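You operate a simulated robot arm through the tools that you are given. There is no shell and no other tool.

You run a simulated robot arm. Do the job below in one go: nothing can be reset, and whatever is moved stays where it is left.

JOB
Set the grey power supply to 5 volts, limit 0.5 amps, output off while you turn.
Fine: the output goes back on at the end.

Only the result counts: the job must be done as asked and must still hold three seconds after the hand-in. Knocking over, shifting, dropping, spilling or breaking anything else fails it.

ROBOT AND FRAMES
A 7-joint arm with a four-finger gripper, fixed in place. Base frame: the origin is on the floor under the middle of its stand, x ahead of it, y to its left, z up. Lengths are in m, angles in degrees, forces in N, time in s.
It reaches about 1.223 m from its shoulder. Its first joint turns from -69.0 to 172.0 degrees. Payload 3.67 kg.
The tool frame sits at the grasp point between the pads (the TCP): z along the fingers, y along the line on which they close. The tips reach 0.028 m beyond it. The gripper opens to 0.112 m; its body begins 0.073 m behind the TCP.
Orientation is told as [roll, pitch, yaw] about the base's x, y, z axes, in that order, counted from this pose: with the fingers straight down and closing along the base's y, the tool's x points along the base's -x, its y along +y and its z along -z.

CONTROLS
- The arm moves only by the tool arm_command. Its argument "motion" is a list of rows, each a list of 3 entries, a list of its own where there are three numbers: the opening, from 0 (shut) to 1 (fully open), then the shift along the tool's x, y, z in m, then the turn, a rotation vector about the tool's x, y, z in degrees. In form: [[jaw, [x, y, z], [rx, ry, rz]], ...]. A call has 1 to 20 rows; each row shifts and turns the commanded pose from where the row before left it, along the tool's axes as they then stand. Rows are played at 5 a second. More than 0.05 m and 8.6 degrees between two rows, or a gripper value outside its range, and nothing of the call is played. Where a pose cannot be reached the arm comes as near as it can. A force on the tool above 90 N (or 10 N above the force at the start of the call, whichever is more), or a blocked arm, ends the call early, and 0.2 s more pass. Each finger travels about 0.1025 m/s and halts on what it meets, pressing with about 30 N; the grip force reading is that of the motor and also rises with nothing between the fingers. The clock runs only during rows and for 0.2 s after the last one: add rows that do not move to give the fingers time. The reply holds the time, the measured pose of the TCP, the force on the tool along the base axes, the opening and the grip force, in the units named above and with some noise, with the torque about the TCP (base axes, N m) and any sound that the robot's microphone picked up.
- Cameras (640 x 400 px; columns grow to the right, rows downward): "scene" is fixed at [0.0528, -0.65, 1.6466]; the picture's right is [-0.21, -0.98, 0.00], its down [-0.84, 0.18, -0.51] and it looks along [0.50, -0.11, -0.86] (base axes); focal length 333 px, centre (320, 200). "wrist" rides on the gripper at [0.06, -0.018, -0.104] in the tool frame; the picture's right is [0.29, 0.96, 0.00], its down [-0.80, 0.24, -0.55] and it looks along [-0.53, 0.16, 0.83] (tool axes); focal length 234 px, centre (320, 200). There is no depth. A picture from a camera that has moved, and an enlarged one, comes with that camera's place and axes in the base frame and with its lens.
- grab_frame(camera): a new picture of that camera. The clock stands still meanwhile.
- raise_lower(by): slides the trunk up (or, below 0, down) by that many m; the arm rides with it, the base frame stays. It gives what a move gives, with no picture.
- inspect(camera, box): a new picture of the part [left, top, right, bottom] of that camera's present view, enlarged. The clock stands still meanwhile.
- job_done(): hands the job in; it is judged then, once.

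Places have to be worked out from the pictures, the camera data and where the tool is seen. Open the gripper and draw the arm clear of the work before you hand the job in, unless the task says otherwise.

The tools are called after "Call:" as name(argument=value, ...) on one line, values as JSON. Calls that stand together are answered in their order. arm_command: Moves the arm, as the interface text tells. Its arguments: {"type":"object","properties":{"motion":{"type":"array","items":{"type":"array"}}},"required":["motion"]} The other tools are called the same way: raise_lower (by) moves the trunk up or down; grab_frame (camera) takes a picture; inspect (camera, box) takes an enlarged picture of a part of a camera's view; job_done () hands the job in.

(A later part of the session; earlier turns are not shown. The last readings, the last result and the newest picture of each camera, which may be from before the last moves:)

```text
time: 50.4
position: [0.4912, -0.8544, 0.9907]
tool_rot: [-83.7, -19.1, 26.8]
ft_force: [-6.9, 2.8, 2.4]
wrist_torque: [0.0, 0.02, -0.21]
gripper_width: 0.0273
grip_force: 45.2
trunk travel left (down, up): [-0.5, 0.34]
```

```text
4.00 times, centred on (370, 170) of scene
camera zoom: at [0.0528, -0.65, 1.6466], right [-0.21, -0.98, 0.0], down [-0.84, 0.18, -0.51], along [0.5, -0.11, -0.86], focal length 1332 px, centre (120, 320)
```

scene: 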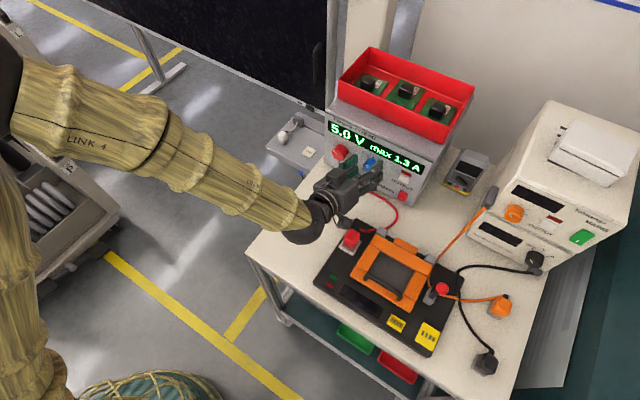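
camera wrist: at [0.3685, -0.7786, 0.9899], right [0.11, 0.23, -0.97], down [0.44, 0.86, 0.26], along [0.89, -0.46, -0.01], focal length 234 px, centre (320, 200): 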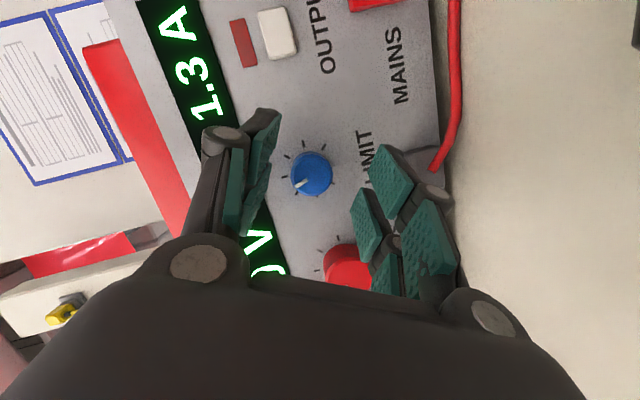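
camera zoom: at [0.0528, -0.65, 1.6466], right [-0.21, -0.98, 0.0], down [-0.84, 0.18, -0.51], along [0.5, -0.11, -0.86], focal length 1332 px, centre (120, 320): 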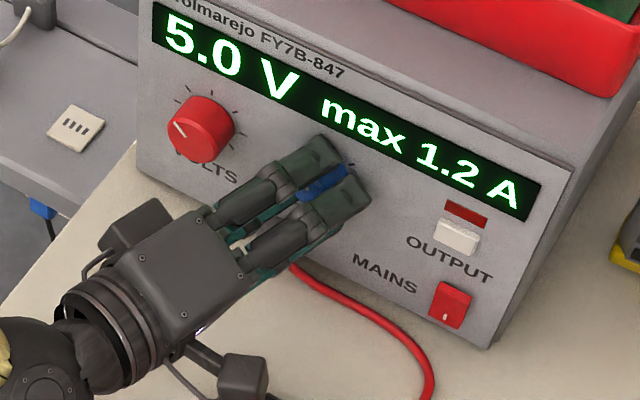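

The limit follows: 1.2 A. I turn 25° more with the same axis.

Call:
arm_command(motion=[[0.15, [0, 0, 0], [1.478, 0, -4.777]], [0.15, [0, 0, 0], [1.478, 0, -4.777]], [0.15, [0, 0, 0], [1.478, 0, -4.777]], [0.15, [0, 0, 0], [1.478, 0, -4.777]], [0.15, [0, 0, 0], [1.478, 0, -4.777]], [0.15, [0, 0, 0], [0, 0, 0]]])

Call:
inspect(camera="scene", box=[310, 120, 430, 220])

Call:
grab_frame(camera="wrist")

```text
time: 51.8
position: [0.4909, -0.8533, 0.9889]
tool_rot: [-91.5, 4.8, 27.7]
ft_force: [-12.5, 14.4, -9.4]
wrist_torque: [0.17, 0.18, -0.08]
gripper_width: 0.0275
grip_force: 45.0
trunk travel left (down, up): [-0.5, 0.34]
```

```text
4.00 times, centred on (370, 170) of scene
camera zoom: at [0.0528, -0.65, 1.6466], right [-0.21, -0.98, 0.0], down [-0.84, 0.18, -0.51], along [0.5, -0.11, -0.86], focal length 1332 px, centre (120, 320)
```

zoom: 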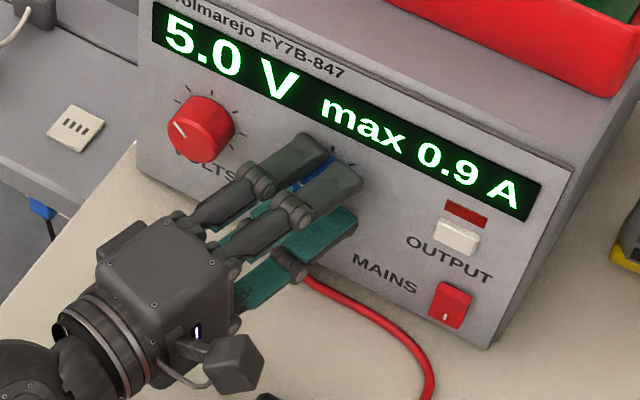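

```text
taken
camera wrist: at [0.3907, -0.7891, 1.0103], right [-0.31, -0.19, -0.93], down [0.43, 0.84, -0.32], along [0.85, -0.5, -0.18], focal length 234 px, centre (320, 200)
```

wrist: 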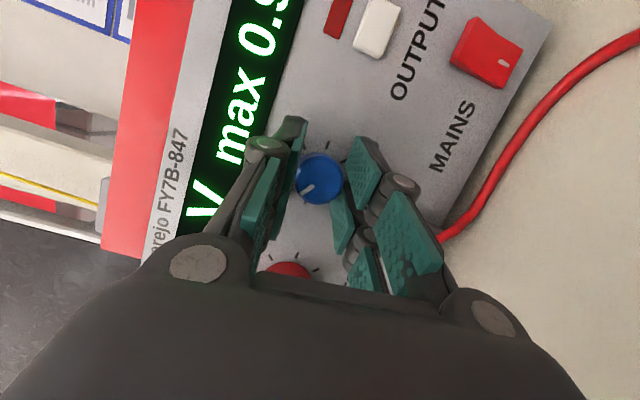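

0.9 A after 35° (about 88° per amp), with the push on the panel growing to ~19 N. I release, back off 2.5 mm with the fingers straddling the knob, and rotate back 37° for a second bite.

Call:
arm_command(motion=[[0.35, [0, 0, 0], [0, 0, 0]], [0.5, [0.0004, 0, -0.0012], [0, 0, 0]], [0.5, [0.0004, 0, -0.0012], [0, 0, 0]], [0.5, [0, 0, 0], [0, 0, 0]]])

Call:
grab_frame(camera="wrist")

Call:
inspect(camera="scene", box=[310, 120, 430, 220])

```text
time: 52.8
position: [0.4908, -0.8529, 0.9906]
tool_rot: [-91.5, 4.8, 27.7]
ft_force: [1.0, -0.9, 0.0]
wrist_torque: [0.0, 0.02, 0.03]
gripper_width: 0.0562
grip_force: 0.1
trunk travel left (down, up): [-0.5, 0.34]
```

```text
taken
camera wrist: at [0.39, -0.788, 1.0104], right [-0.31, -0.19, -0.93], down [0.43, 0.85, -0.32], along [0.85, -0.5, -0.18], focal length 234 px, centre (320, 200)
```

wrist: 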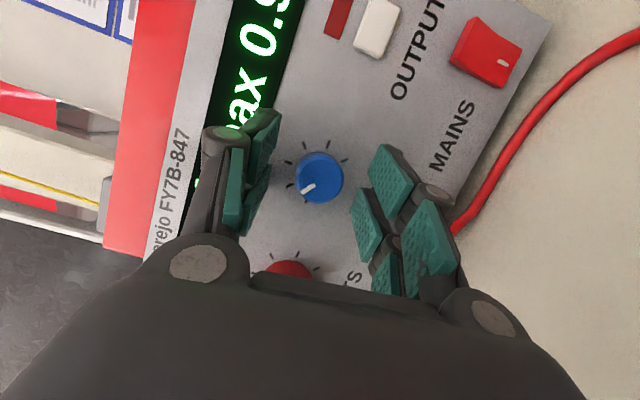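

```text
4.00 times, centred on (370, 170) of scene
camera zoom: at [0.0528, -0.65, 1.6466], right [-0.21, -0.98, 0.0], down [-0.84, 0.18, -0.51], along [0.5, -0.11, -0.86], focal length 1332 px, centre (120, 320)
```

zoom: 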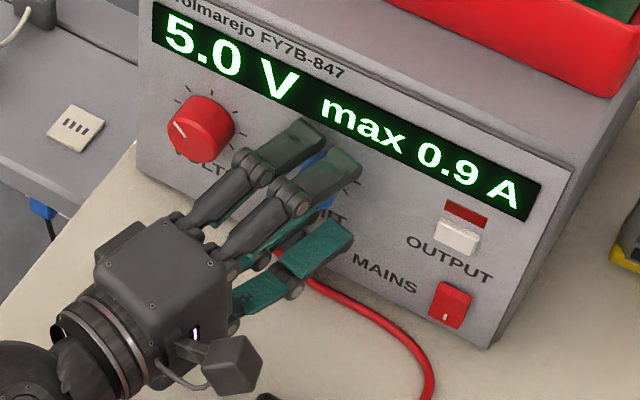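

The reading held at 0.9 A and the fingers are free around the knob. I rotate back 35° about the same axis for the second grip.

Call:
arm_command(motion=[[0.5, [0, 0, 0], [-1.724, 0, 5.569]], [0.5, [0, 0, 0], [-1.724, 0, 5.569]], [0.5, [0, 0, 0], [-1.724, 0, 5.569]], [0.5, [0, 0, 0], [-1.724, 0, 5.569]], [0.5, [0, 0, 0], [-1.724, 0, 5.569]], [0.5, [0, 0, 0], [-1.724, 0, 5.569]], [0.5, [0, 0, 0], [0, 0, 0]]])

Call:
inspect(camera="wrist", box=[250, 120, 370, 220])

Call:
inspect(camera="scene", box=[310, 130, 430, 250])

```text
time: 54.4
position: [0.4905, -0.8536, 0.9901]
tool_rot: [-80.2, -28.6, 25.3]
ft_force: [0.7, 0.6, 0.4]
wrist_torque: [0.03, 0.02, -0.01]
gripper_width: 0.0562
grip_force: 0.1
trunk travel left (down, up): [-0.5, 0.34]
```

```text
4.00 times, centred on (310, 170) of wrist
camera zoom: at [0.3851, -0.793, 0.9919], right [0.11, 0.23, -0.97], down [0.44, 0.86, 0.26], along [0.89, -0.46, -0.01], focal length 937 px, centre (360, 320)
```

zoom: 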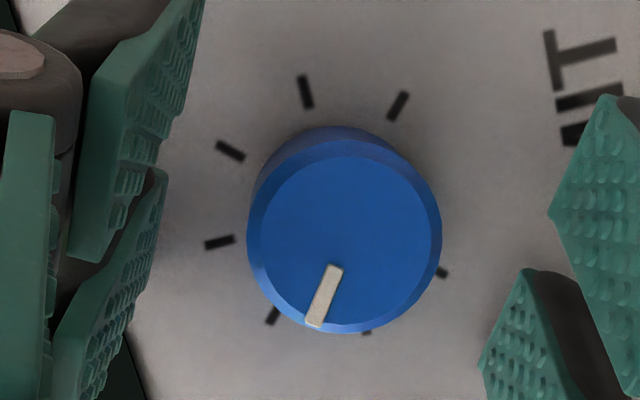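

```text
3.33 times, centred on (370, 190) of scene
camera zoom: at [0.0528, -0.65, 1.6466], right [-0.21, -0.98, 0.0], down [-0.84, 0.18, -0.51], along [0.5, -0.11, -0.86], focal length 1110 px, centre (153, 233)
```

zoom: 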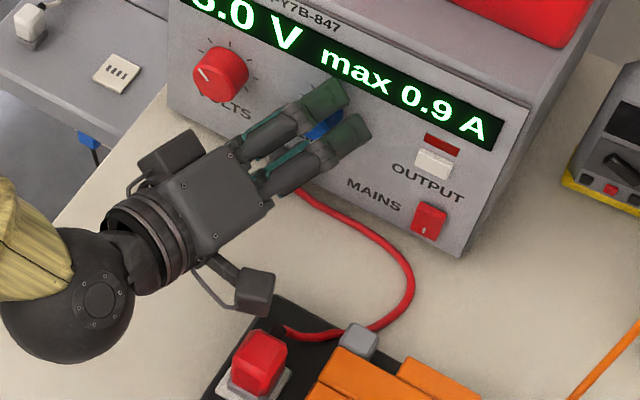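

Well centred again (within 0.5 mm). I close for the second grip.

Call:
arm_command(motion=[[0.4, [0, 0, 0], [0, 0, 0]], [0.32, [0, 0, 0], [0, 0, 0]], [0.26, [0, 0, 0], [0, 0, 0]], [0.2, [0, 0, 0], [0, 0, 0]], [0.15, [0, 0, 0], [0, 0, 0]], [0.15, [0, 0, 0], [0, 0, 0]]])

Call:
inspect(camera="scene", box=[310, 120, 430, 220])

```text
time: 55.8
position: [0.49, -0.8544, 0.9904]
tool_rot: [-80.4, -28.6, 25.4]
ft_force: [0.2, -8.1, 8.6]
wrist_torque: [-0.12, -0.09, -0.37]
gripper_width: 0.0274
grip_force: 45.3
trunk travel left (down, up): [-0.5, 0.34]
```

```text
4.00 times, centred on (370, 170) of scene
camera zoom: at [0.0528, -0.65, 1.6466], right [-0.21, -0.98, 0.0], down [-0.84, 0.18, -0.51], along [0.5, -0.11, -0.86], focal length 1332 px, centre (120, 320)
```

zoom: 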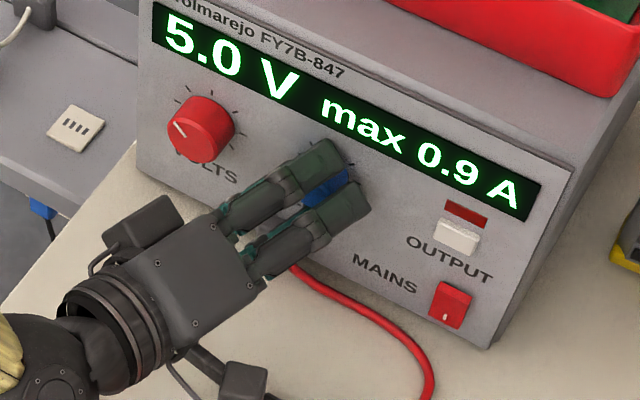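

Gripped at 27.4 mm again, still 0.9 A. I turn 25° counter-clockwise with a tiny backward ease per step.

Call:
arm_command(motion=[[0.15, [-0.0002, -0.0004, 0], [1.478, 0, -4.777]], [0.15, [0.0001, 0, -0.0002], [1.478, 0, -4.777]], [0.15, [0.0001, 0, -0.0002], [1.478, 0, -4.777]], [0.15, [0.0001, 0, -0.0002], [1.478, 0, -4.777]], [0.15, [0.0001, 0, -0.0002], [1.478, 0, -4.777]], [0.15, [0, 0, 0], [0, 0, 0]]])

Call:
inspect(camera="scene", box=[310, 120, 430, 220])

```text
time: 57.2
position: [0.4901, -0.8527, 0.9906]
tool_rot: [-88.4, -4.7, 27.8]
ft_force: [5.6, -14.4, 8.0]
wrist_torque: [-0.14, -0.11, -0.36]
gripper_width: 0.0274
grip_force: 45.2
trunk travel left (down, up): [-0.5, 0.34]
```

```text
4.00 times, centred on (370, 170) of scene
camera zoom: at [0.0528, -0.65, 1.6466], right [-0.21, -0.98, 0.0], down [-0.84, 0.18, -0.51], along [0.5, -0.11, -0.86], focal length 1332 px, centre (120, 320)
```

zoom: 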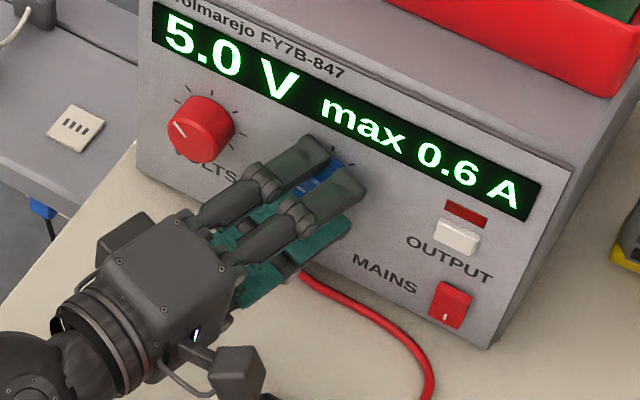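

0.6 A now. I ease 0.6 mm forward and continue in 3° steps to find the 0.6→0.5 transition.

Call:
arm_command(motion=[[0.15, [-0.0002, 0, 0.0006], [0.887, 0, -2.866]], [0.15, [0, 0, 0], [0, 0, 0]]])

Call:
inspect(camera="scene", box=[310, 120, 430, 220])

```text
time: 57.8
position: [0.4908, -0.8532, 0.989]
tool_rot: [-89.5, -1.8, 27.8]
ft_force: [2.4, -6.8, 4.3]
wrist_torque: [-0.17, -0.11, -0.3]
gripper_width: 0.0272
grip_force: 45.0
trunk travel left (down, up): [-0.5, 0.34]
```

```text
4.00 times, centred on (370, 170) of scene
camera zoom: at [0.0528, -0.65, 1.6466], right [-0.21, -0.98, 0.0], down [-0.84, 0.18, -0.51], along [0.5, -0.11, -0.86], focal length 1332 px, centre (120, 320)
```

zoom: 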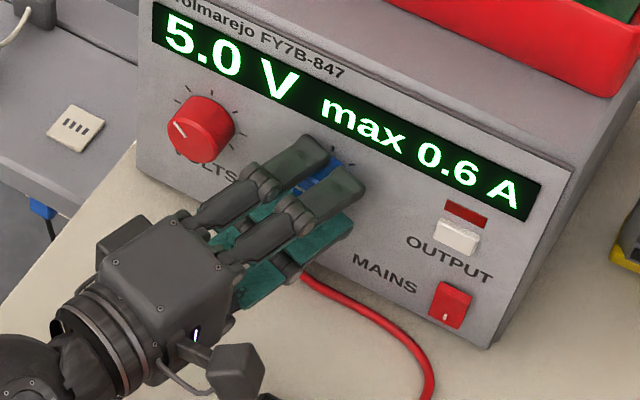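

Still 0.6 A with low load. Another 3° step.

Call:
arm_command(motion=[[0.15, [0, 0, 0.0002], [0.887, 0, -2.866]], [0.15, [0, 0, 0], [0, 0, 0]]])

Call:
inspect(camera="scene", box=[310, 120, 430, 220])

```text
time: 58.4
position: [0.4894, -0.8543, 0.9892]
tool_rot: [-90.4, 1.0, 27.8]
ft_force: [-0.9, -1.1, -0.9]
wrist_torque: [0.03, 0.02, -0.38]
gripper_width: 0.0272
grip_force: 44.5
trunk travel left (down, up): [-0.5, 0.34]
```

```text
4.00 times, centred on (370, 170) of scene
camera zoom: at [0.0528, -0.65, 1.6466], right [-0.21, -0.98, 0.0], down [-0.84, 0.18, -0.51], along [0.5, -0.11, -0.86], focal length 1332 px, centre (120, 320)
```

zoom: 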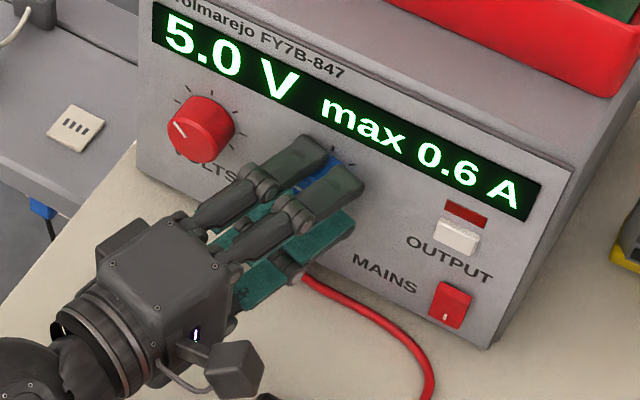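

Still 0.6 A at 66° total; I expect the change soon. Another 3°.

Call:
arm_command(motion=[[0.15, [0, 0, 0], [0.887, 0, -2.866]], [0.15, [0, 0, 0], [0, 0, 0]]])

Call:
inspect(camera="scene", box=[310, 120, 430, 220])

```text
time: 59.0
position: [0.4891, -0.8536, 0.9893]
tool_rot: [-91.2, 4.0, 27.7]
ft_force: [-3.3, 2.7, -3.3]
wrist_torque: [0.09, 0.09, 0.17]
gripper_width: 0.0274
grip_force: 45.5
trunk travel left (down, up): [-0.5, 0.34]
```

```text
4.00 times, centred on (370, 170) of scene
camera zoom: at [0.0528, -0.65, 1.6466], right [-0.21, -0.98, 0.0], down [-0.84, 0.18, -0.51], along [0.5, -0.11, -0.86], focal length 1332 px, centre (120, 320)
```

zoom: 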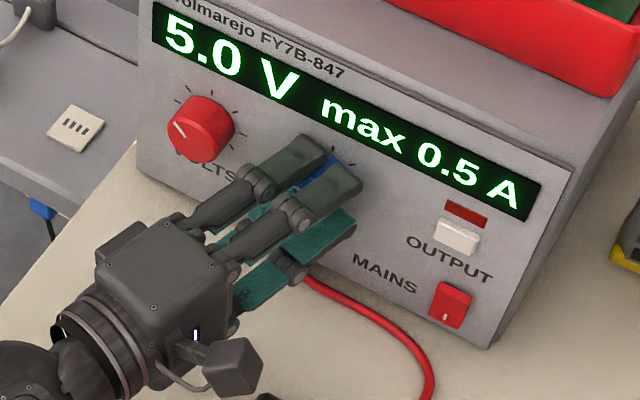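

0.5 A is reached. One more 3° puts it near the middle of the 0.5 A band.

Call:
arm_command(motion=[[0.15, [0, 0, -0.0002], [0.887, 0, -2.866]], [0.15, [0, 0, 0], [0, 0, 0]]])

Call:
inspect(camera="scene", box=[310, 120, 430, 220])

```text
time: 59.6
position: [0.4902, -0.8533, 0.9901]
tool_rot: [-92.1, 6.8, 27.6]
ft_force: [-3.3, 6.5, -8.1]
wrist_torque: [0.21, 0.17, 0.17]
gripper_width: 0.0272
grip_force: 44.8
trunk travel left (down, up): [-0.5, 0.34]
```

```text
4.00 times, centred on (370, 170) of scene
camera zoom: at [0.0528, -0.65, 1.6466], right [-0.21, -0.98, 0.0], down [-0.84, 0.18, -0.51], along [0.5, -0.11, -0.86], focal length 1332 px, centre (120, 320)
```

zoom: 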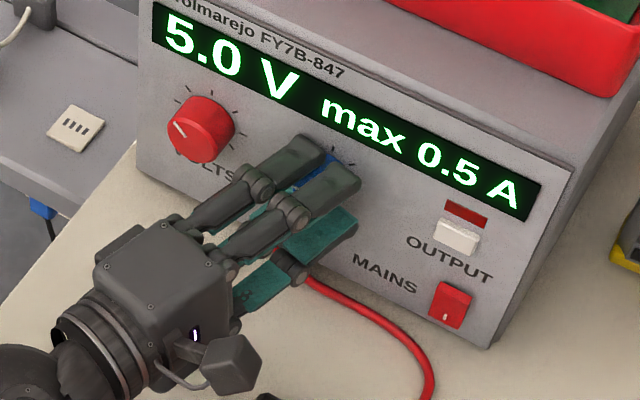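

Set values read 5.0 V / max 0.5 A. I open the fingers and withdraw straight back 6 cm.

Call:
arm_command(motion=[[0.35, [0, 0, 0], [0, 0, 0]], [0.5, [0, 0, 0], [0, 0, 0]], [0.5, [0, 0, 0], [0, 0, 0]], [0.5, [0.0059, 0, -0.0191], [0, 0, 0]], [0.5, [0.0118, 0, -0.0382], [0, 0, 0]], [0.5, [0, 0, 0], [0, 0, 0]]])

Call:
grab_frame(camera="wrist")

Call:
grab_frame(camera="scene")

```text
time: 61.0
position: [0.4479, -0.8118, 0.9891]
tool_rot: [-92.0, 6.8, 27.7]
ft_force: [-0.6, 0.1, -0.1]
wrist_torque: [-0.01, -0.02, 0.0]
gripper_width: 0.0561
grip_force: 0.0
trunk travel left (down, up): [-0.5, 0.34]
```

```text
taken
camera wrist: at [0.348, -0.7455, 1.0105], right [-0.34, -0.22, -0.92], down [0.42, 0.84, -0.35], along [0.84, -0.5, -0.19], focal length 234 px, centre (320, 200)
```

wrist: 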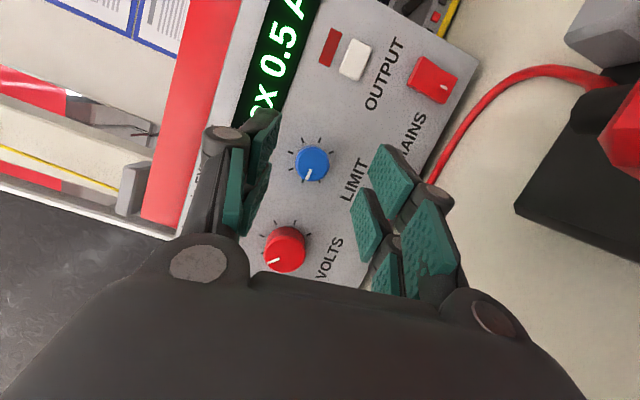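

```text
taken
```

scene: 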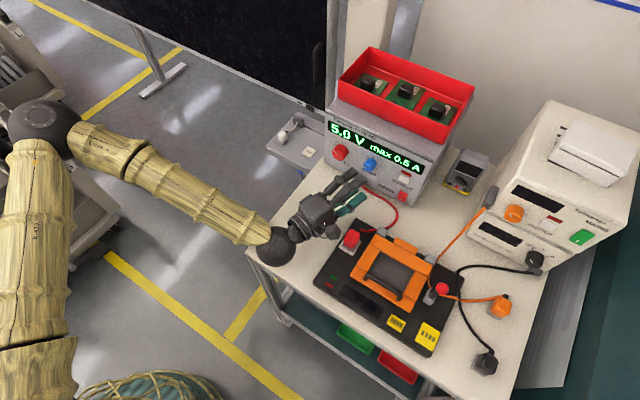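

Both knobs are free and the display reads 5.0 V / max 0.5 A. The wrist camera also sees the red plug from a new angle, so I inspect it.

Call:
inspect(camera="wrist", box=[500, 20, 640, 260])

Call:
inspect(camera="scene", box=[325, 215, 385, 260])

```text
1.67 times, centred on (570, 140) of wrist
camera zoom: at [0.348, -0.7455, 1.0105], right [-0.34, -0.22, -0.92], down [0.42, 0.84, -0.35], along [0.84, -0.5, -0.19], focal length 390 px, centre (-97, 300)
```

zoom: 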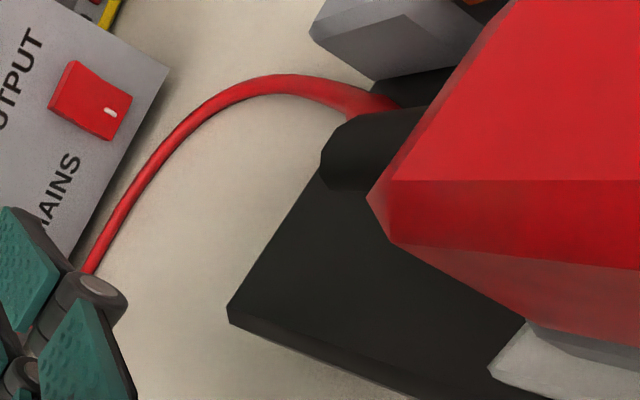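

```text
8.89 times, centred on (355, 238) of scene
camera zoom: at [0.0528, -0.65, 1.6466], right [-0.21, -0.98, 0.0], down [-0.84, 0.18, -0.51], along [0.5, -0.11, -0.86], focal length 2960 px, centre (9, -133)
```

zoom: 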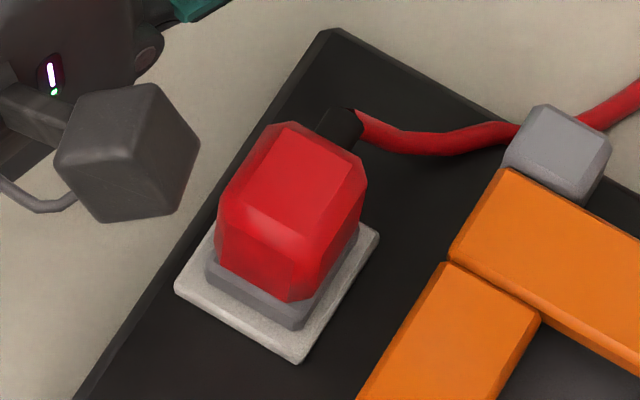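

The plug's chamfered lower edge sits directly on its grey base and the lead is intact, so it looks seated. I raise 6 cm and unwind the roll back to level in free space.

Call:
arm_command(motion=[[0.5, [0.0035, -0.0298, 0.0011], [0, 0, 0]], [0.5, [0.0035, -0.0298, 0.0011], [0, 0, 0]], [0.5, [0, 0, 0], [-2.049, 0, 6.62]], [0.5, [0, 0, 0], [-2.049, 0, 6.62]], [0.5, [0, 0, 0], [-2.049, 0, 6.62]], [0.5, [0, 0, 0], [-2.049, 0, 6.62]], [0.5, [0, 0, 0], [-2.049, 0, 6.62]], [0.5, [0, 0, 0], [-2.049, 0, 6.62]], [0.5, [0, 0, 0], [-2.049, 0, 6.62]], [0.5, [0, 0, 0], [-2.049, 0, 6.62]], [0.5, [0, 0, 0], [-2.049, 0, 6.62]], [0.5, [0, 0, 0], [-2.049, 0, 6.62]], [0.5, [0, 0, 0], [-2.049, 0, 6.62]], [0.5, [0, 0, 0], [-2.049, 0, 6.62]], [0.5, [0, 0, 0], [-2.049, 0, 6.62]], [0.5, [0, 0, 0], [-2.049, 0, 6.62]], [0.5, [0, 0, 0], [0, 0, 0]]])

Call:
inspect(camera="scene", box=[290, 110, 450, 260])

```text
time: 64.6
position: [0.4469, -0.8103, 1.0498]
tool_rot: [0.1, -72.8, -45.1]
ft_force: [0.3, -0.5, 0.6]
wrist_torque: [0.01, -0.02, -0.02]
gripper_width: 0.0559
grip_force: 0.1
trunk travel left (down, up): [-0.5, 0.34]
```

```text
2.67 times, centred on (370, 185) of scene
camera zoom: at [0.0528, -0.65, 1.6466], right [-0.21, -0.98, 0.0], down [-0.84, 0.18, -0.51], along [0.5, -0.11, -0.86], focal length 888 px, centre (187, 240)
```

zoom: 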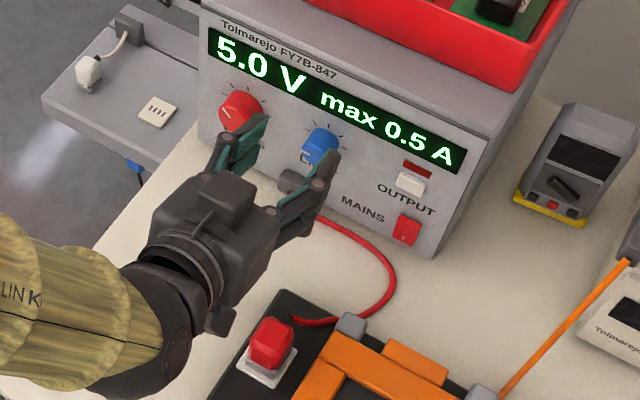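

Display holds 5.0 V / 0.5 A, tool level again. I shut the fingers, tilt to 45° down and slide right to hover in front of OUTPUT as before.

Call:
arm_command(motion=[[0.3, [0, 0, 0], [0, 6.95, 0]], [0, [0, 0, 0], [0, 6.95, 0]], [0, [0, 0, 0], [0, 6.95, 0]], [0, [0, 0, 0], [0, 6.95, 0]], [0, [-0.00445, -0.0305, 0.00445], [0, 0, 0]], [0, [-0.00445, -0.0305, 0.00445], [0, 0, 0]], [0, [-0.00445, -0.0304, 0.00445], [0, 0, 0]], [0, [0, 0, 0], [0, 0, 0]]])

```text
time: 66.4
position: [0.3968, -0.8882, 1.0531]
tool_rot: [-0.1, -45.0, -44.8]
ft_force: [0.3, 0.3, 0.1]
wrist_torque: [-0.04, 0.0, 0.01]
gripper_width: 0.0
grip_force: 29.5
trunk travel left (down, up): [-0.5, 0.34]
```

Hover matches the earlier approach pose. I lower 6.4 cm to button height and advance 2.9 cm, leaving about 1 cm gap.

Call:
arm_command(motion=[[0, [0.0226, 0, 0.0226], [0, 0, 0]], [0, [0.0226, 0, 0.0226], [0, 0, 0]], [0, [-0.00707, 0, 0.00707], [0, 0, 0]], [0, [-0.00707, 0, 0.00707], [0, 0, 0]], [0, [-0.00636, 0, 0.00636], [0, 0, 0]], [0, [0, 0, 0], [0, 0, 0]]])

Call:
inspect(camera="scene", box=[320, 110, 460, 210])

```text
time: 67.8
position: [0.4165, -0.9104, 0.9859]
tool_rot: [0.0, -45.0, -45.0]
ft_force: [0.4, -0.5, 0.7]
wrist_torque: [0.0, -0.03, 0.02]
gripper_width: 0.0
grip_force: 30.1
trunk travel left (down, up): [-0.5, 0.34]
```

```text
4.00 times, centred on (390, 160) of scene
camera zoom: at [0.0528, -0.65, 1.6466], right [-0.21, -0.98, 0.0], down [-0.84, 0.18, -0.51], along [0.5, -0.11, -0.86], focal length 1332 px, centre (40, 360)
```

zoom: 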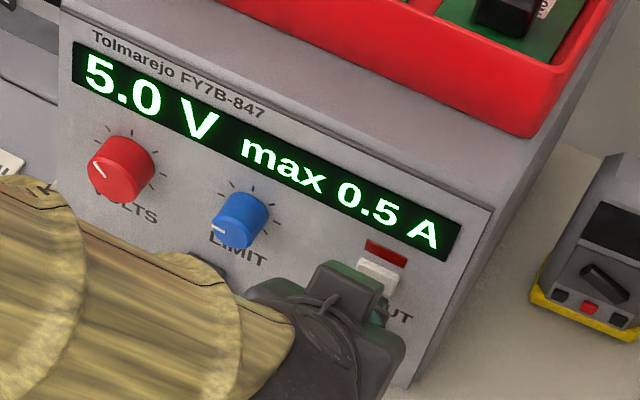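

Aligned, but 3 mm lower than the first press; I raise 2.5 mm while advancing 6 mm.

Call:
arm_command(motion=[[0, [-0.00389, 0, 0.00035], [0, 0, 0]], [0, [-0.00212, 0, 0.00212], [0, 0, 0]], [0, [0, 0, 0], [0, 0, 0]]])

```text
time: 68.6
position: [0.422, -0.9125, 0.9893]
tool_rot: [0.0, -45.0, -45.0]
ft_force: [0.0, 0.0, -0.1]
wrist_torque: [-0.03, 0.0, 0.02]
gripper_width: 0.0
grip_force: 30.4
trunk travel left (down, up): [-0.5, 0.34]
```

No contact yet, same place as last time just before the click. I advance 4 mm more.

Call:
arm_command(motion=[[0, [-0.00141, 0, 0.00141], [0, 0, 0]], [0, [-0.00141, 0, 0.00141], [0, 0, 0]], [0, [0, 0, 0], [0, 0, 0]]])

Call:
inspect(camera="scene", box=[320, 110, 460, 210])

```text
time: 69.4
position: [0.4243, -0.9173, 0.9892]
tool_rot: [0.0, -45.0, -45.0]
ft_force: [-0.4, 2.6, -0.2]
wrist_torque: [0.03, -0.02, 0.03]
gripper_width: 0.006
grip_force: 35.8
trunk travel left (down, up): [-0.5, 0.34]
heard: click
```

```text
4.00 times, centred on (390, 160) of scene
camera zoom: at [0.0528, -0.65, 1.6466], right [-0.21, -0.98, 0.0], down [-0.84, 0.18, -0.51], along [0.5, -0.11, -0.86], focal length 1332 px, centre (40, 360)
```

zoom: 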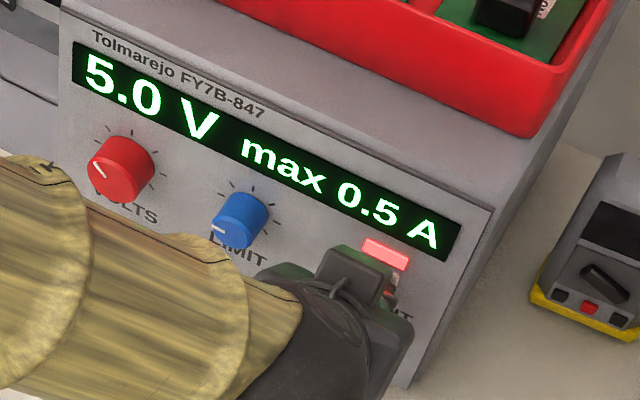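

The click came and the OUTPUT lamp is lit with 5.0 V / max 0.5 A displayed. I back straight off 6 cm and rise.

Call:
arm_command(motion=[[0, [0.0106, 0, -0.0106], [0, 0, 0]], [0, [0.0159, 0, -0.0159], [0, 0, 0]], [0, [0.0159, 0, -0.0159], [0, 0, 0]], [0, [-0.0283, 0, -0.0283], [0, 0, 0]], [0, [-0.0283, 0, -0.0283], [0, 0, 0]], [0, [0, 0, 0], [0, 0, 0]]])

Call:
grab_frame(camera="scene")

Call:
inspect(camera="scene", box=[290, 190, 530, 380])

```text
time: 70.8
position: [0.381, -0.8751, 1.0682]
tool_rot: [0.0, -44.9, -45.1]
ft_force: [0.7, -0.1, -0.4]
wrist_torque: [0.02, -0.02, 0.02]
gripper_width: 0.0
grip_force: 35.5
trunk travel left (down, up): [-0.5, 0.34]
```

```text
taken
```

scene: 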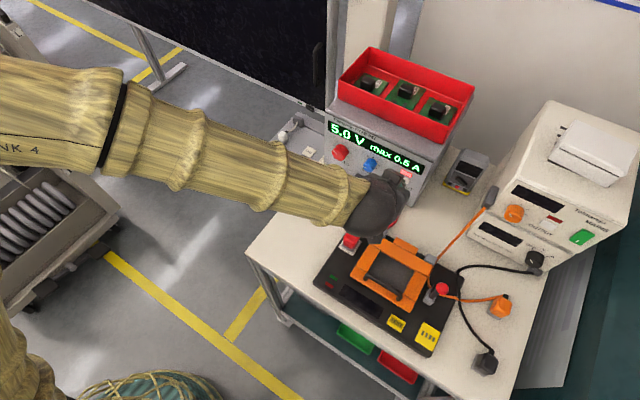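

```text
2.11 times, centred on (410, 285) of scene
camera zoom: at [0.0528, -0.65, 1.6466], right [-0.21, -0.98, 0.0], down [-0.84, 0.18, -0.51], along [0.5, -0.11, -0.86], focal length 701 px, centre (130, 21)
```

zoom: 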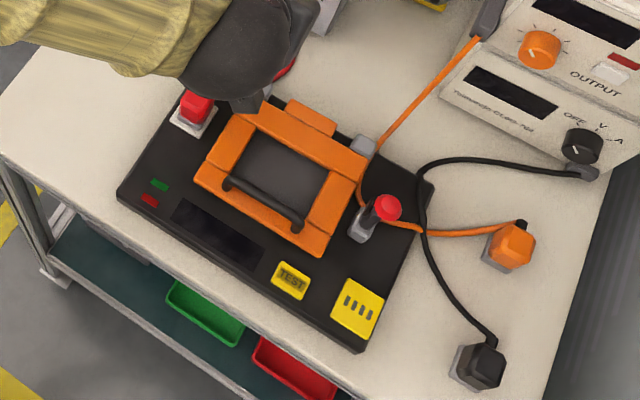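

The lamp and settings are right, but the fixture's display is dark, whereas it showed "LID UP" at the start. I move the arm up and aside to get a clear view of the fixture and the red plug.

Call:
arm_command(motion=[[0, [-0.0236, 0, -0.0236], [0, 0, 0]], [0, [-0.0236, 0, -0.0236], [0, 0, 0]], [0, [-0.0236, 0, -0.0236], [0, 0, 0]], [0, [0, 0.0375, 0], [0, 0, 0]], [0, [0, 0.0375, 0], [0, 0, 0]], [0, [0, 0.0375, 0], [0, 0, 0]], [0, [0, 0.0375, 0], [0, 0, 0]], [0, [0, 0, 0], [0, 0, 0]]])

Call:
grab_frame(camera="scene")

Call:
inspect(camera="scene", box=[325, 215, 385, 260])

Call:
inspect(camera="scene", box=[290, 190, 530, 380])

```text
time: 72.6
position: [0.4873, -0.768, 1.1691]
tool_rot: [0.0, -45.1, -45.1]
ft_force: [-0.8, -1.4, 0.3]
wrist_torque: [-0.01, -0.02, 0.02]
gripper_width: 0.0001
grip_force: 35.7
trunk travel left (down, up): [-0.5, 0.34]
```

```text
taken
```

scene: 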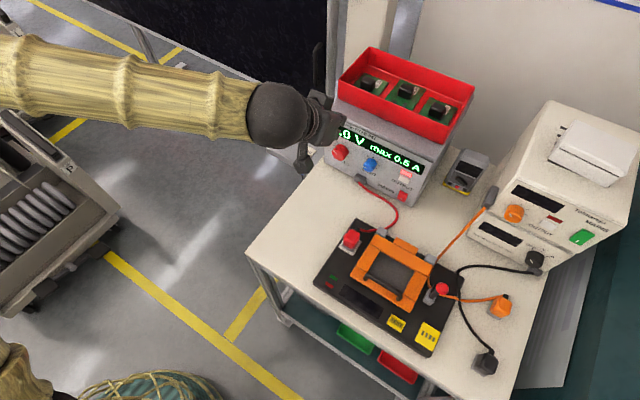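

```text
8.89 times, centred on (355, 238) of scene
camera zoom: at [0.0528, -0.65, 1.6466], right [-0.21, -0.98, 0.0], down [-0.84, 0.18, -0.51], along [0.5, -0.11, -0.86], focal length 2960 px, centre (9, -133)
```

zoom: 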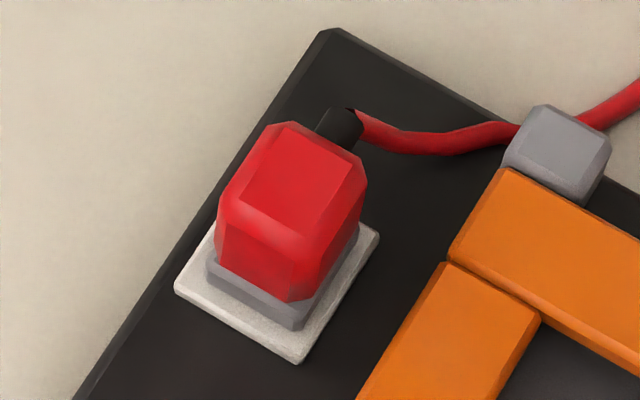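

```text
2.11 times, centred on (410, 285) of scene
camera zoom: at [0.0528, -0.65, 1.6466], right [-0.21, -0.98, 0.0], down [-0.84, 0.18, -0.51], along [0.5, -0.11, -0.86], focal length 701 px, centre (130, 21)
```

zoom: 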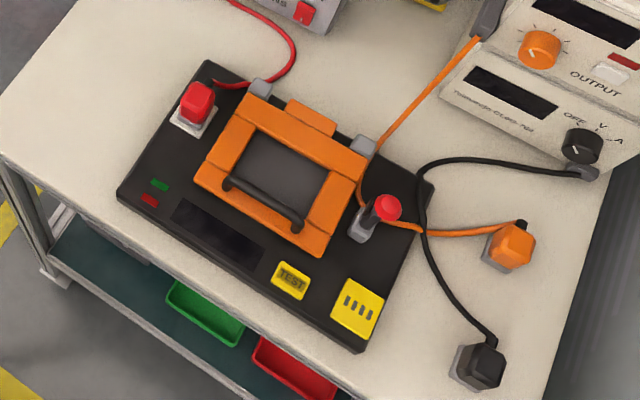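

The plug looks the same from above, yet the fixture stays dark with the output on. I move the wrist camera to a side view of the plug and fixture to find out whether the plug was loosened.

Call:
arm_command(motion=[[0, [0, 0, 0], [0, -7.5, 0]], [0, [0, 0, 0], [0, -7.5, 0]], [0, [0.0369, -0.01105, -0.0176], [0, 0, 0]], [0, [0.0369, -0.01105, -0.0176], [0, 0, 0]], [0, [0.0369, -0.01105, -0.0176], [0, 0, 0]], [0, [0.0369, -0.01105, -0.0176], [0, 0, 0]], [0, [0.0369, -0.01105, -0.0176], [0, 0, 0]], [0, [0.0369, -0.01105, -0.0176], [0, 0, 0]], [0, [0, 0, 0], [0, 0, 0]]])

Call:
grab_frame(camera="wrist")

Call:
grab_frame(camera="scene")

```text
time: 74.6
position: [0.3086, -0.7101, 1.044]
tool_rot: [-0.2, -60.0, -44.8]
ft_force: [0.4, 0.3, 0.2]
wrist_torque: [0.0, 0.0, -0.02]
gripper_width: 0.0
grip_force: 36.4
out of reach, approached as far as the arm can: row 7, 8
trunk travel left (down, up): [-0.5, 0.34]
```

```text
taken
camera wrist: at [0.2106, -0.6379, 1.0437], right [0.57, 0.78, -0.25], down [0.11, 0.23, 0.97], along [0.81, -0.58, 0.04], focal length 234 px, centre (320, 200)
```

wrist: 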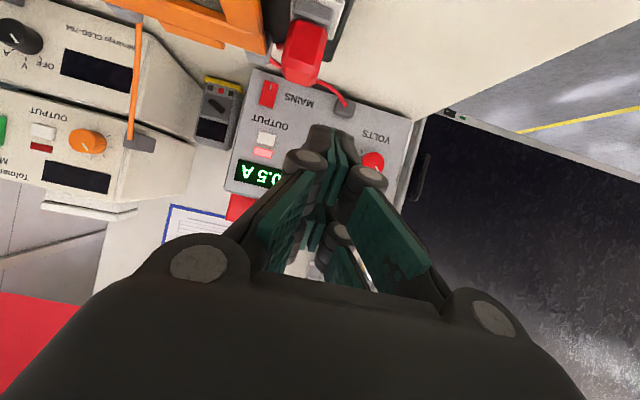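

```text
taken
```

scene: 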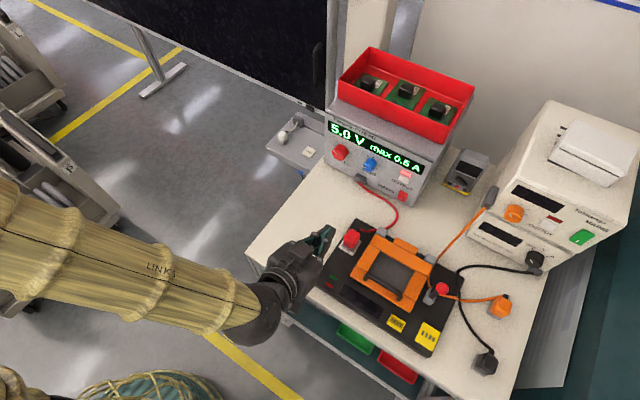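

The plug is visible from the side at the top of the wrist view. I enlarge it.

Call:
inspect(camera="wrist", box=[230, 0, 390, 110])

Call:
inspect(camera="scene", box=[310, 260, 400, 330])

```text
3.64 times, centred on (310, 55) of wrist
camera zoom: at [0.2106, -0.6379, 1.0437], right [0.57, 0.78, -0.25], down [0.11, 0.23, 0.97], along [0.81, -0.58, 0.04], focal length 852 px, centre (356, 727)
```

zoom: 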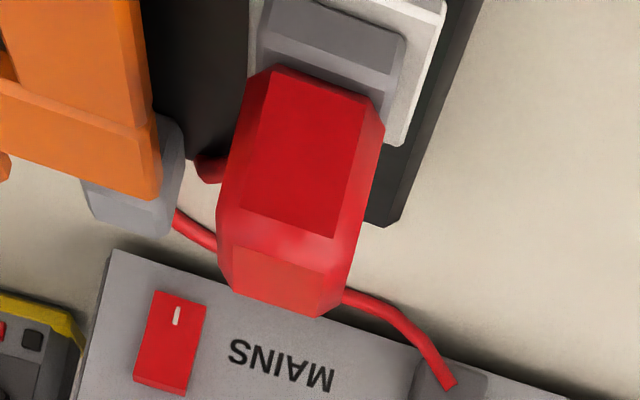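

```text
5.71 times, centred on (355, 295) of scene
camera zoom: at [0.0528, -0.65, 1.6466], right [-0.21, -0.98, 0.0], down [-0.84, 0.18, -0.51], along [0.5, -0.11, -0.86], focal length 1902 px, centre (120, -343)
```

zoom: 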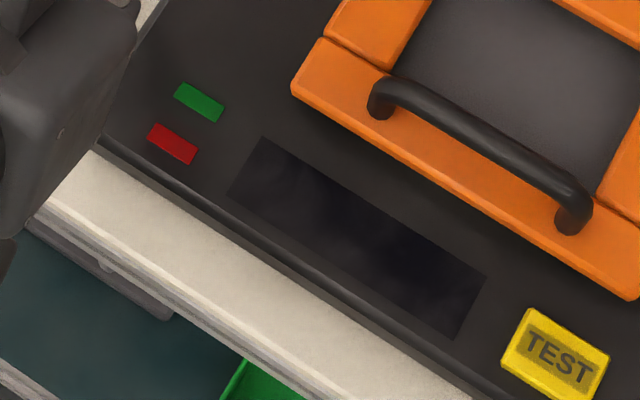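

From the side the plug appears upright on its base. To compare precisely with the picture from before the contact, I take the identical crop again.

Call:
inspect(camera="scene", box=[310, 190, 410, 270])

Call:
inspect(camera="scene", box=[310, 160, 470, 270])

Call:
inspect(camera="scene", box=[300, 100, 460, 220])

```text
5.00 times, centred on (360, 230) of scene
camera zoom: at [0.0528, -0.65, 1.6466], right [-0.21, -0.98, 0.0], down [-0.84, 0.18, -0.51], along [0.5, -0.11, -0.86], focal length 1665 px, centre (120, 50)
```

zoom: 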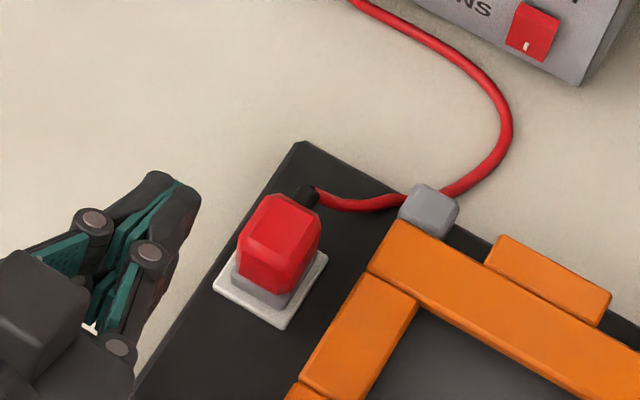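

```text
3.64 times, centred on (390, 215) of scene
camera zoom: at [0.0528, -0.65, 1.6466], right [-0.21, -0.98, 0.0], down [-0.84, 0.18, -0.51], along [0.5, -0.11, -0.86], focal length 1211 px, centre (66, 146)
```

zoom: 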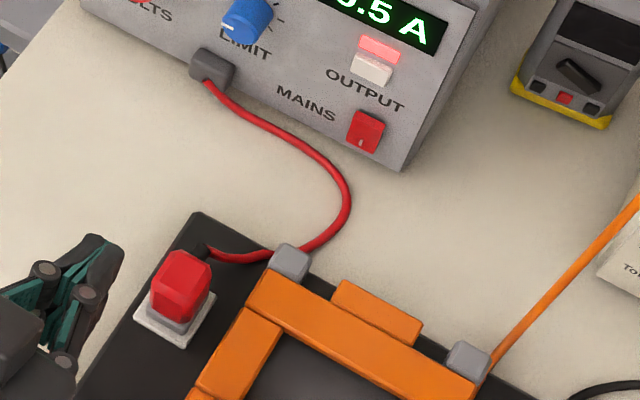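

```text
3.33 times, centred on (380, 160) of scene
camera zoom: at [0.0528, -0.65, 1.6466], right [-0.21, -0.98, 0.0], down [-0.84, 0.18, -0.51], along [0.5, -0.11, -0.86], focal length 1110 px, centre (120, 333)
```

zoom: 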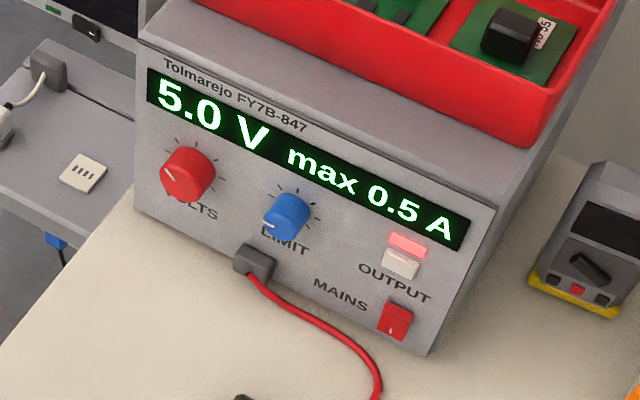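

Settings and lamp are right (5.0 V, max 0.5 A, output lit), but the fixture staying dark plus the earlier snap suggests the red plug popped slightly out of its socket. I'll point the shut fingers straight down above the plug, to press it gently back in.

Call:
arm_command(motion=[[0, [0, 0, 0], [0, 7.5, 0]], [0, [0, 0, 0], [0, 7.5, 0]], [0, [0, 0, 0], [0, 7.5, 0]], [0, [0, 0, 0], [0, 7.5, 0]], [0, [0, 0, 0], [0, 7.5, 0]], [0, [0, 0, 0], [0, 7.5, 0]], [0, [0, 0, 0], [0, 7.5, 0]], [0, [0, 0, 0], [0, 7.5, 0]], [0, [0, 0, 0], [0, 0, 0]]])

Call:
grab_frame(camera="wrist")

Call:
inspect(camera="scene", box=[290, 190, 450, 330])

```text
time: 76.6
position: [0.309, -0.7091, 1.0428]
tool_rot: [0.0, -0.1, -45.0]
ft_force: [-0.9, -0.7, -1.2]
wrist_torque: [-0.01, -0.02, 0.01]
gripper_width: 0.0
grip_force: 36.4
trunk travel left (down, up): [-0.5, 0.34]
```

```text
taken
camera wrist: at [0.2532, -0.6797, 1.1469], right [0.47, 0.88, 0.0], down [0.73, -0.39, 0.55], along [0.49, -0.26, -0.83], focal length 234 px, centre (320, 200)
```

wrist: 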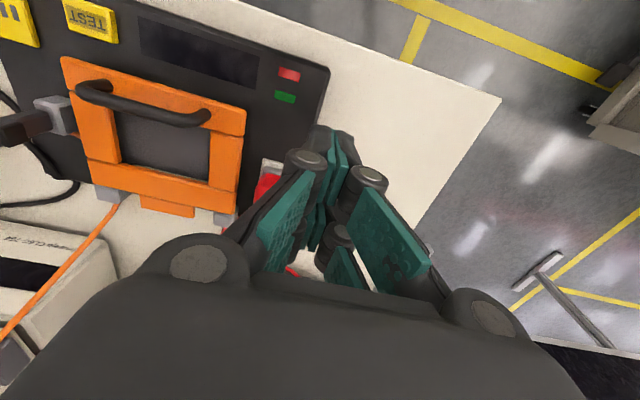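

```text
2.86 times, centred on (370, 260) of scene
camera zoom: at [0.0528, -0.65, 1.6466], right [-0.21, -0.98, 0.0], down [-0.84, 0.18, -0.51], along [0.5, -0.11, -0.86], focal length 951 px, centre (177, 29)
```

zoom: 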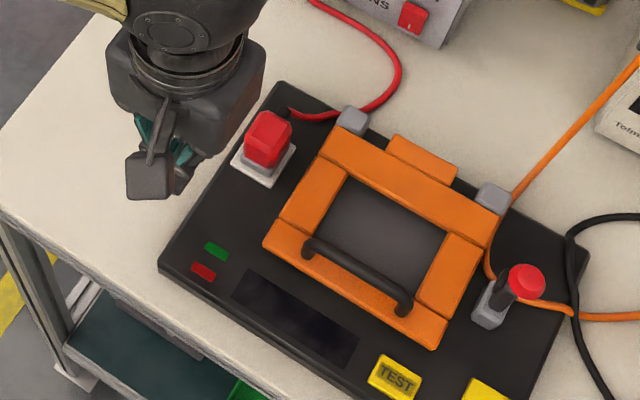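

The plug stands upright at about (0.3465, -0.788), top near z = 0.958, so the tips at 1.015 pass well above it. I slide over it at this height.

Call:
arm_command(motion=[[0, [-0.0274, -0.0098, 0], [0, 0, 0]], [0, [-0.0274, -0.0098, 0], [0, 0, 0]], [0, [-0.0275, -0.0097, 0], [0, 0, 0]], [0, [0, 0, 0], [0, 0, 0]]])

Call:
grab_frame(camera="wrist")

Call:
inspect(camera="scene", box=[290, 190, 450, 300])

```text
time: 77.6
position: [0.3464, -0.7872, 1.0421]
tool_rot: [0.0, -0.1, -45.0]
ft_force: [-0.5, 0.5, 0.7]
wrist_torque: [-0.07, -0.04, 0.03]
gripper_width: 0.0
grip_force: 36.0
trunk travel left (down, up): [-0.5, 0.34]
```

```text
taken
camera wrist: at [0.2916, -0.7579, 1.1465], right [0.47, 0.88, 0.0], down [0.73, -0.39, 0.55], along [0.49, -0.26, -0.83], focal length 234 px, centre (320, 200)
```

wrist: 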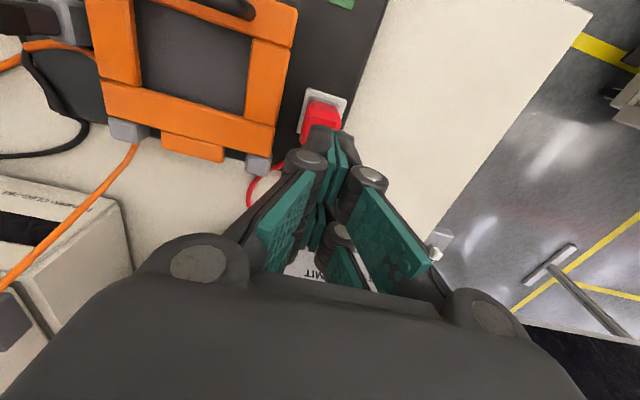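

```text
3.64 times, centred on (370, 245) of scene
camera zoom: at [0.0528, -0.65, 1.6466], right [-0.21, -0.98, 0.0], down [-0.84, 0.18, -0.51], along [0.5, -0.11, -0.86], focal length 1211 px, centre (138, 36)
```

zoom: 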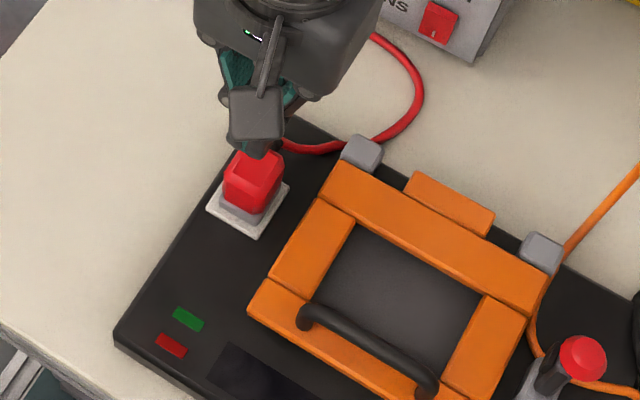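

I zoom in on the plug past the fingertips to check the alignment.

Call:
inspect(camera="wrist", box=[270, 60, 390, 160])

```text
4.00 times, centred on (330, 110) of wrist
camera zoom: at [0.2916, -0.7579, 1.1465], right [0.47, 0.88, 0.0], down [0.73, -0.39, 0.55], along [0.49, -0.26, -0.83], focal length 937 px, centre (280, 560)
```

zoom: 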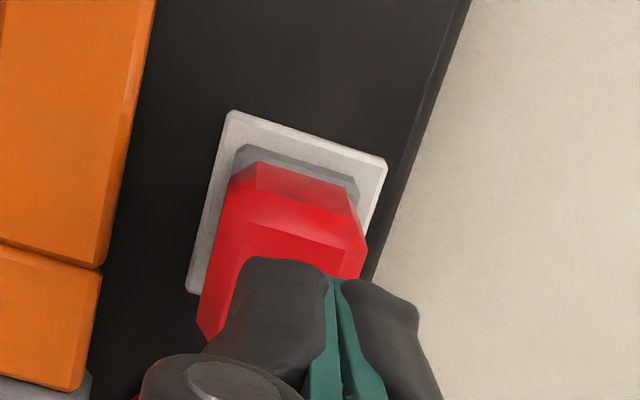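

The plug top centre is about 5 mm toward the robot from the tip axis. I correct by 4 mm and lower 4.5 cm, leaving ~1 cm.

Call:
arm_command(motion=[[0, [0.004, 0, 0.015], [0, 0, 0]], [0, [0, 0, 0.015], [0, 0, 0]], [0, [0, 0, 0.015], [0, 0, 0]], [0, [0, 0, 0], [0, 0, 0]]])

Call:
inspect(camera="wrist", box=[270, 60, 390, 160])

Call:
inspect(camera="scene", box=[310, 190, 430, 270])

```text
time: 78.6
position: [0.3437, -0.7862, 0.9966]
tool_rot: [0.1, 0.1, -45.0]
ft_force: [0.0, 0.2, -0.1]
wrist_torque: [-0.02, 0.0, -0.01]
gripper_width: 0.0
grip_force: 36.1
trunk travel left (down, up): [-0.5, 0.34]
```

```text
4.00 times, centred on (330, 110) of wrist
camera zoom: at [0.2884, -0.7564, 1.1013], right [0.47, 0.88, 0.0], down [0.73, -0.39, 0.55], along [0.49, -0.26, -0.83], focal length 937 px, centre (280, 560)
```

zoom: 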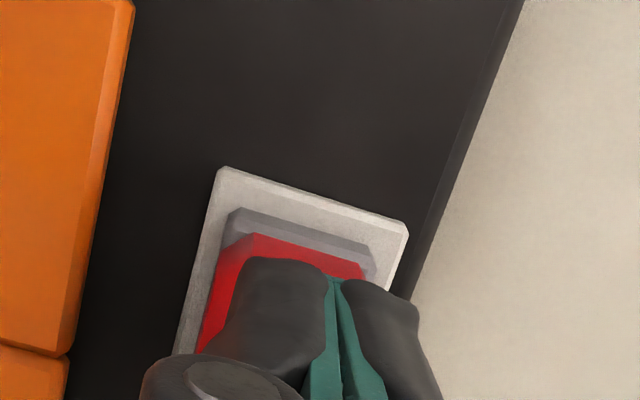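

```text
5.00 times, centred on (370, 230) of scene
camera zoom: at [0.0528, -0.65, 1.6466], right [-0.21, -0.98, 0.0], down [-0.84, 0.18, -0.51], along [0.5, -0.11, -0.86], focal length 1665 px, centre (70, 50)
```

zoom: 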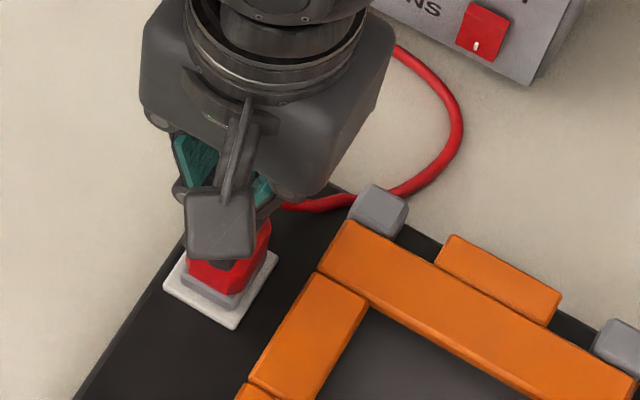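

Tips are about 1 cm above the plug top and centred over it. I lower 6 mm, then probe further.

Call:
arm_command(motion=[[0, [0, 0, 0.003], [0, 0, 0]], [0, [0, 0, 0.003], [0, 0, 0]], [0, [0, 0, 0], [0, 0, 0]]])

```text
time: 79.4
position: [0.3437, -0.7863, 0.9911]
tool_rot: [-0.1, 0.0, -45.0]
ft_force: [0.4, 0.1, -0.2]
wrist_torque: [0.01, 0.01, -0.01]
gripper_width: 0.0
grip_force: 35.6
trunk travel left (down, up): [-0.5, 0.34]
```

No contact yet. I lower 3 mm more in small steps.

Call:
arm_command(motion=[[0, [0, 0, 0.0015], [0, 0, 0]], [0, [0, 0, 0.0015], [0, 0, 0]], [0, [0, 0, 0], [0, 0, 0]]])

```text
time: 80.2
position: [0.3432, -0.7857, 0.9878]
tool_rot: [0.0, 0.1, -45.0]
ft_force: [-0.1, -0.3, 0.8]
wrist_torque: [0.01, -0.02, -0.03]
gripper_width: 0.0001
grip_force: 35.2
trunk travel left (down, up): [-0.5, 0.34]
```

Still free at tip height ~0.960. Another 3 mm.

Call:
arm_command(motion=[[0, [0, 0, 0.0015], [0, 0, 0]], [0, [0, 0, 0.0015], [0, 0, 0]], [0, [0, 0, 0], [0, 0, 0]]])

```text
time: 81.0
position: [0.3442, -0.786, 0.9855]
tool_rot: [0.1, 0.0, -45.0]
ft_force: [0.7, -0.2, 2.0]
wrist_torque: [0.0, 0.0, -0.01]
gripper_width: 0.0061
grip_force: 30.1
trunk travel left (down, up): [-0.5, 0.34]
```

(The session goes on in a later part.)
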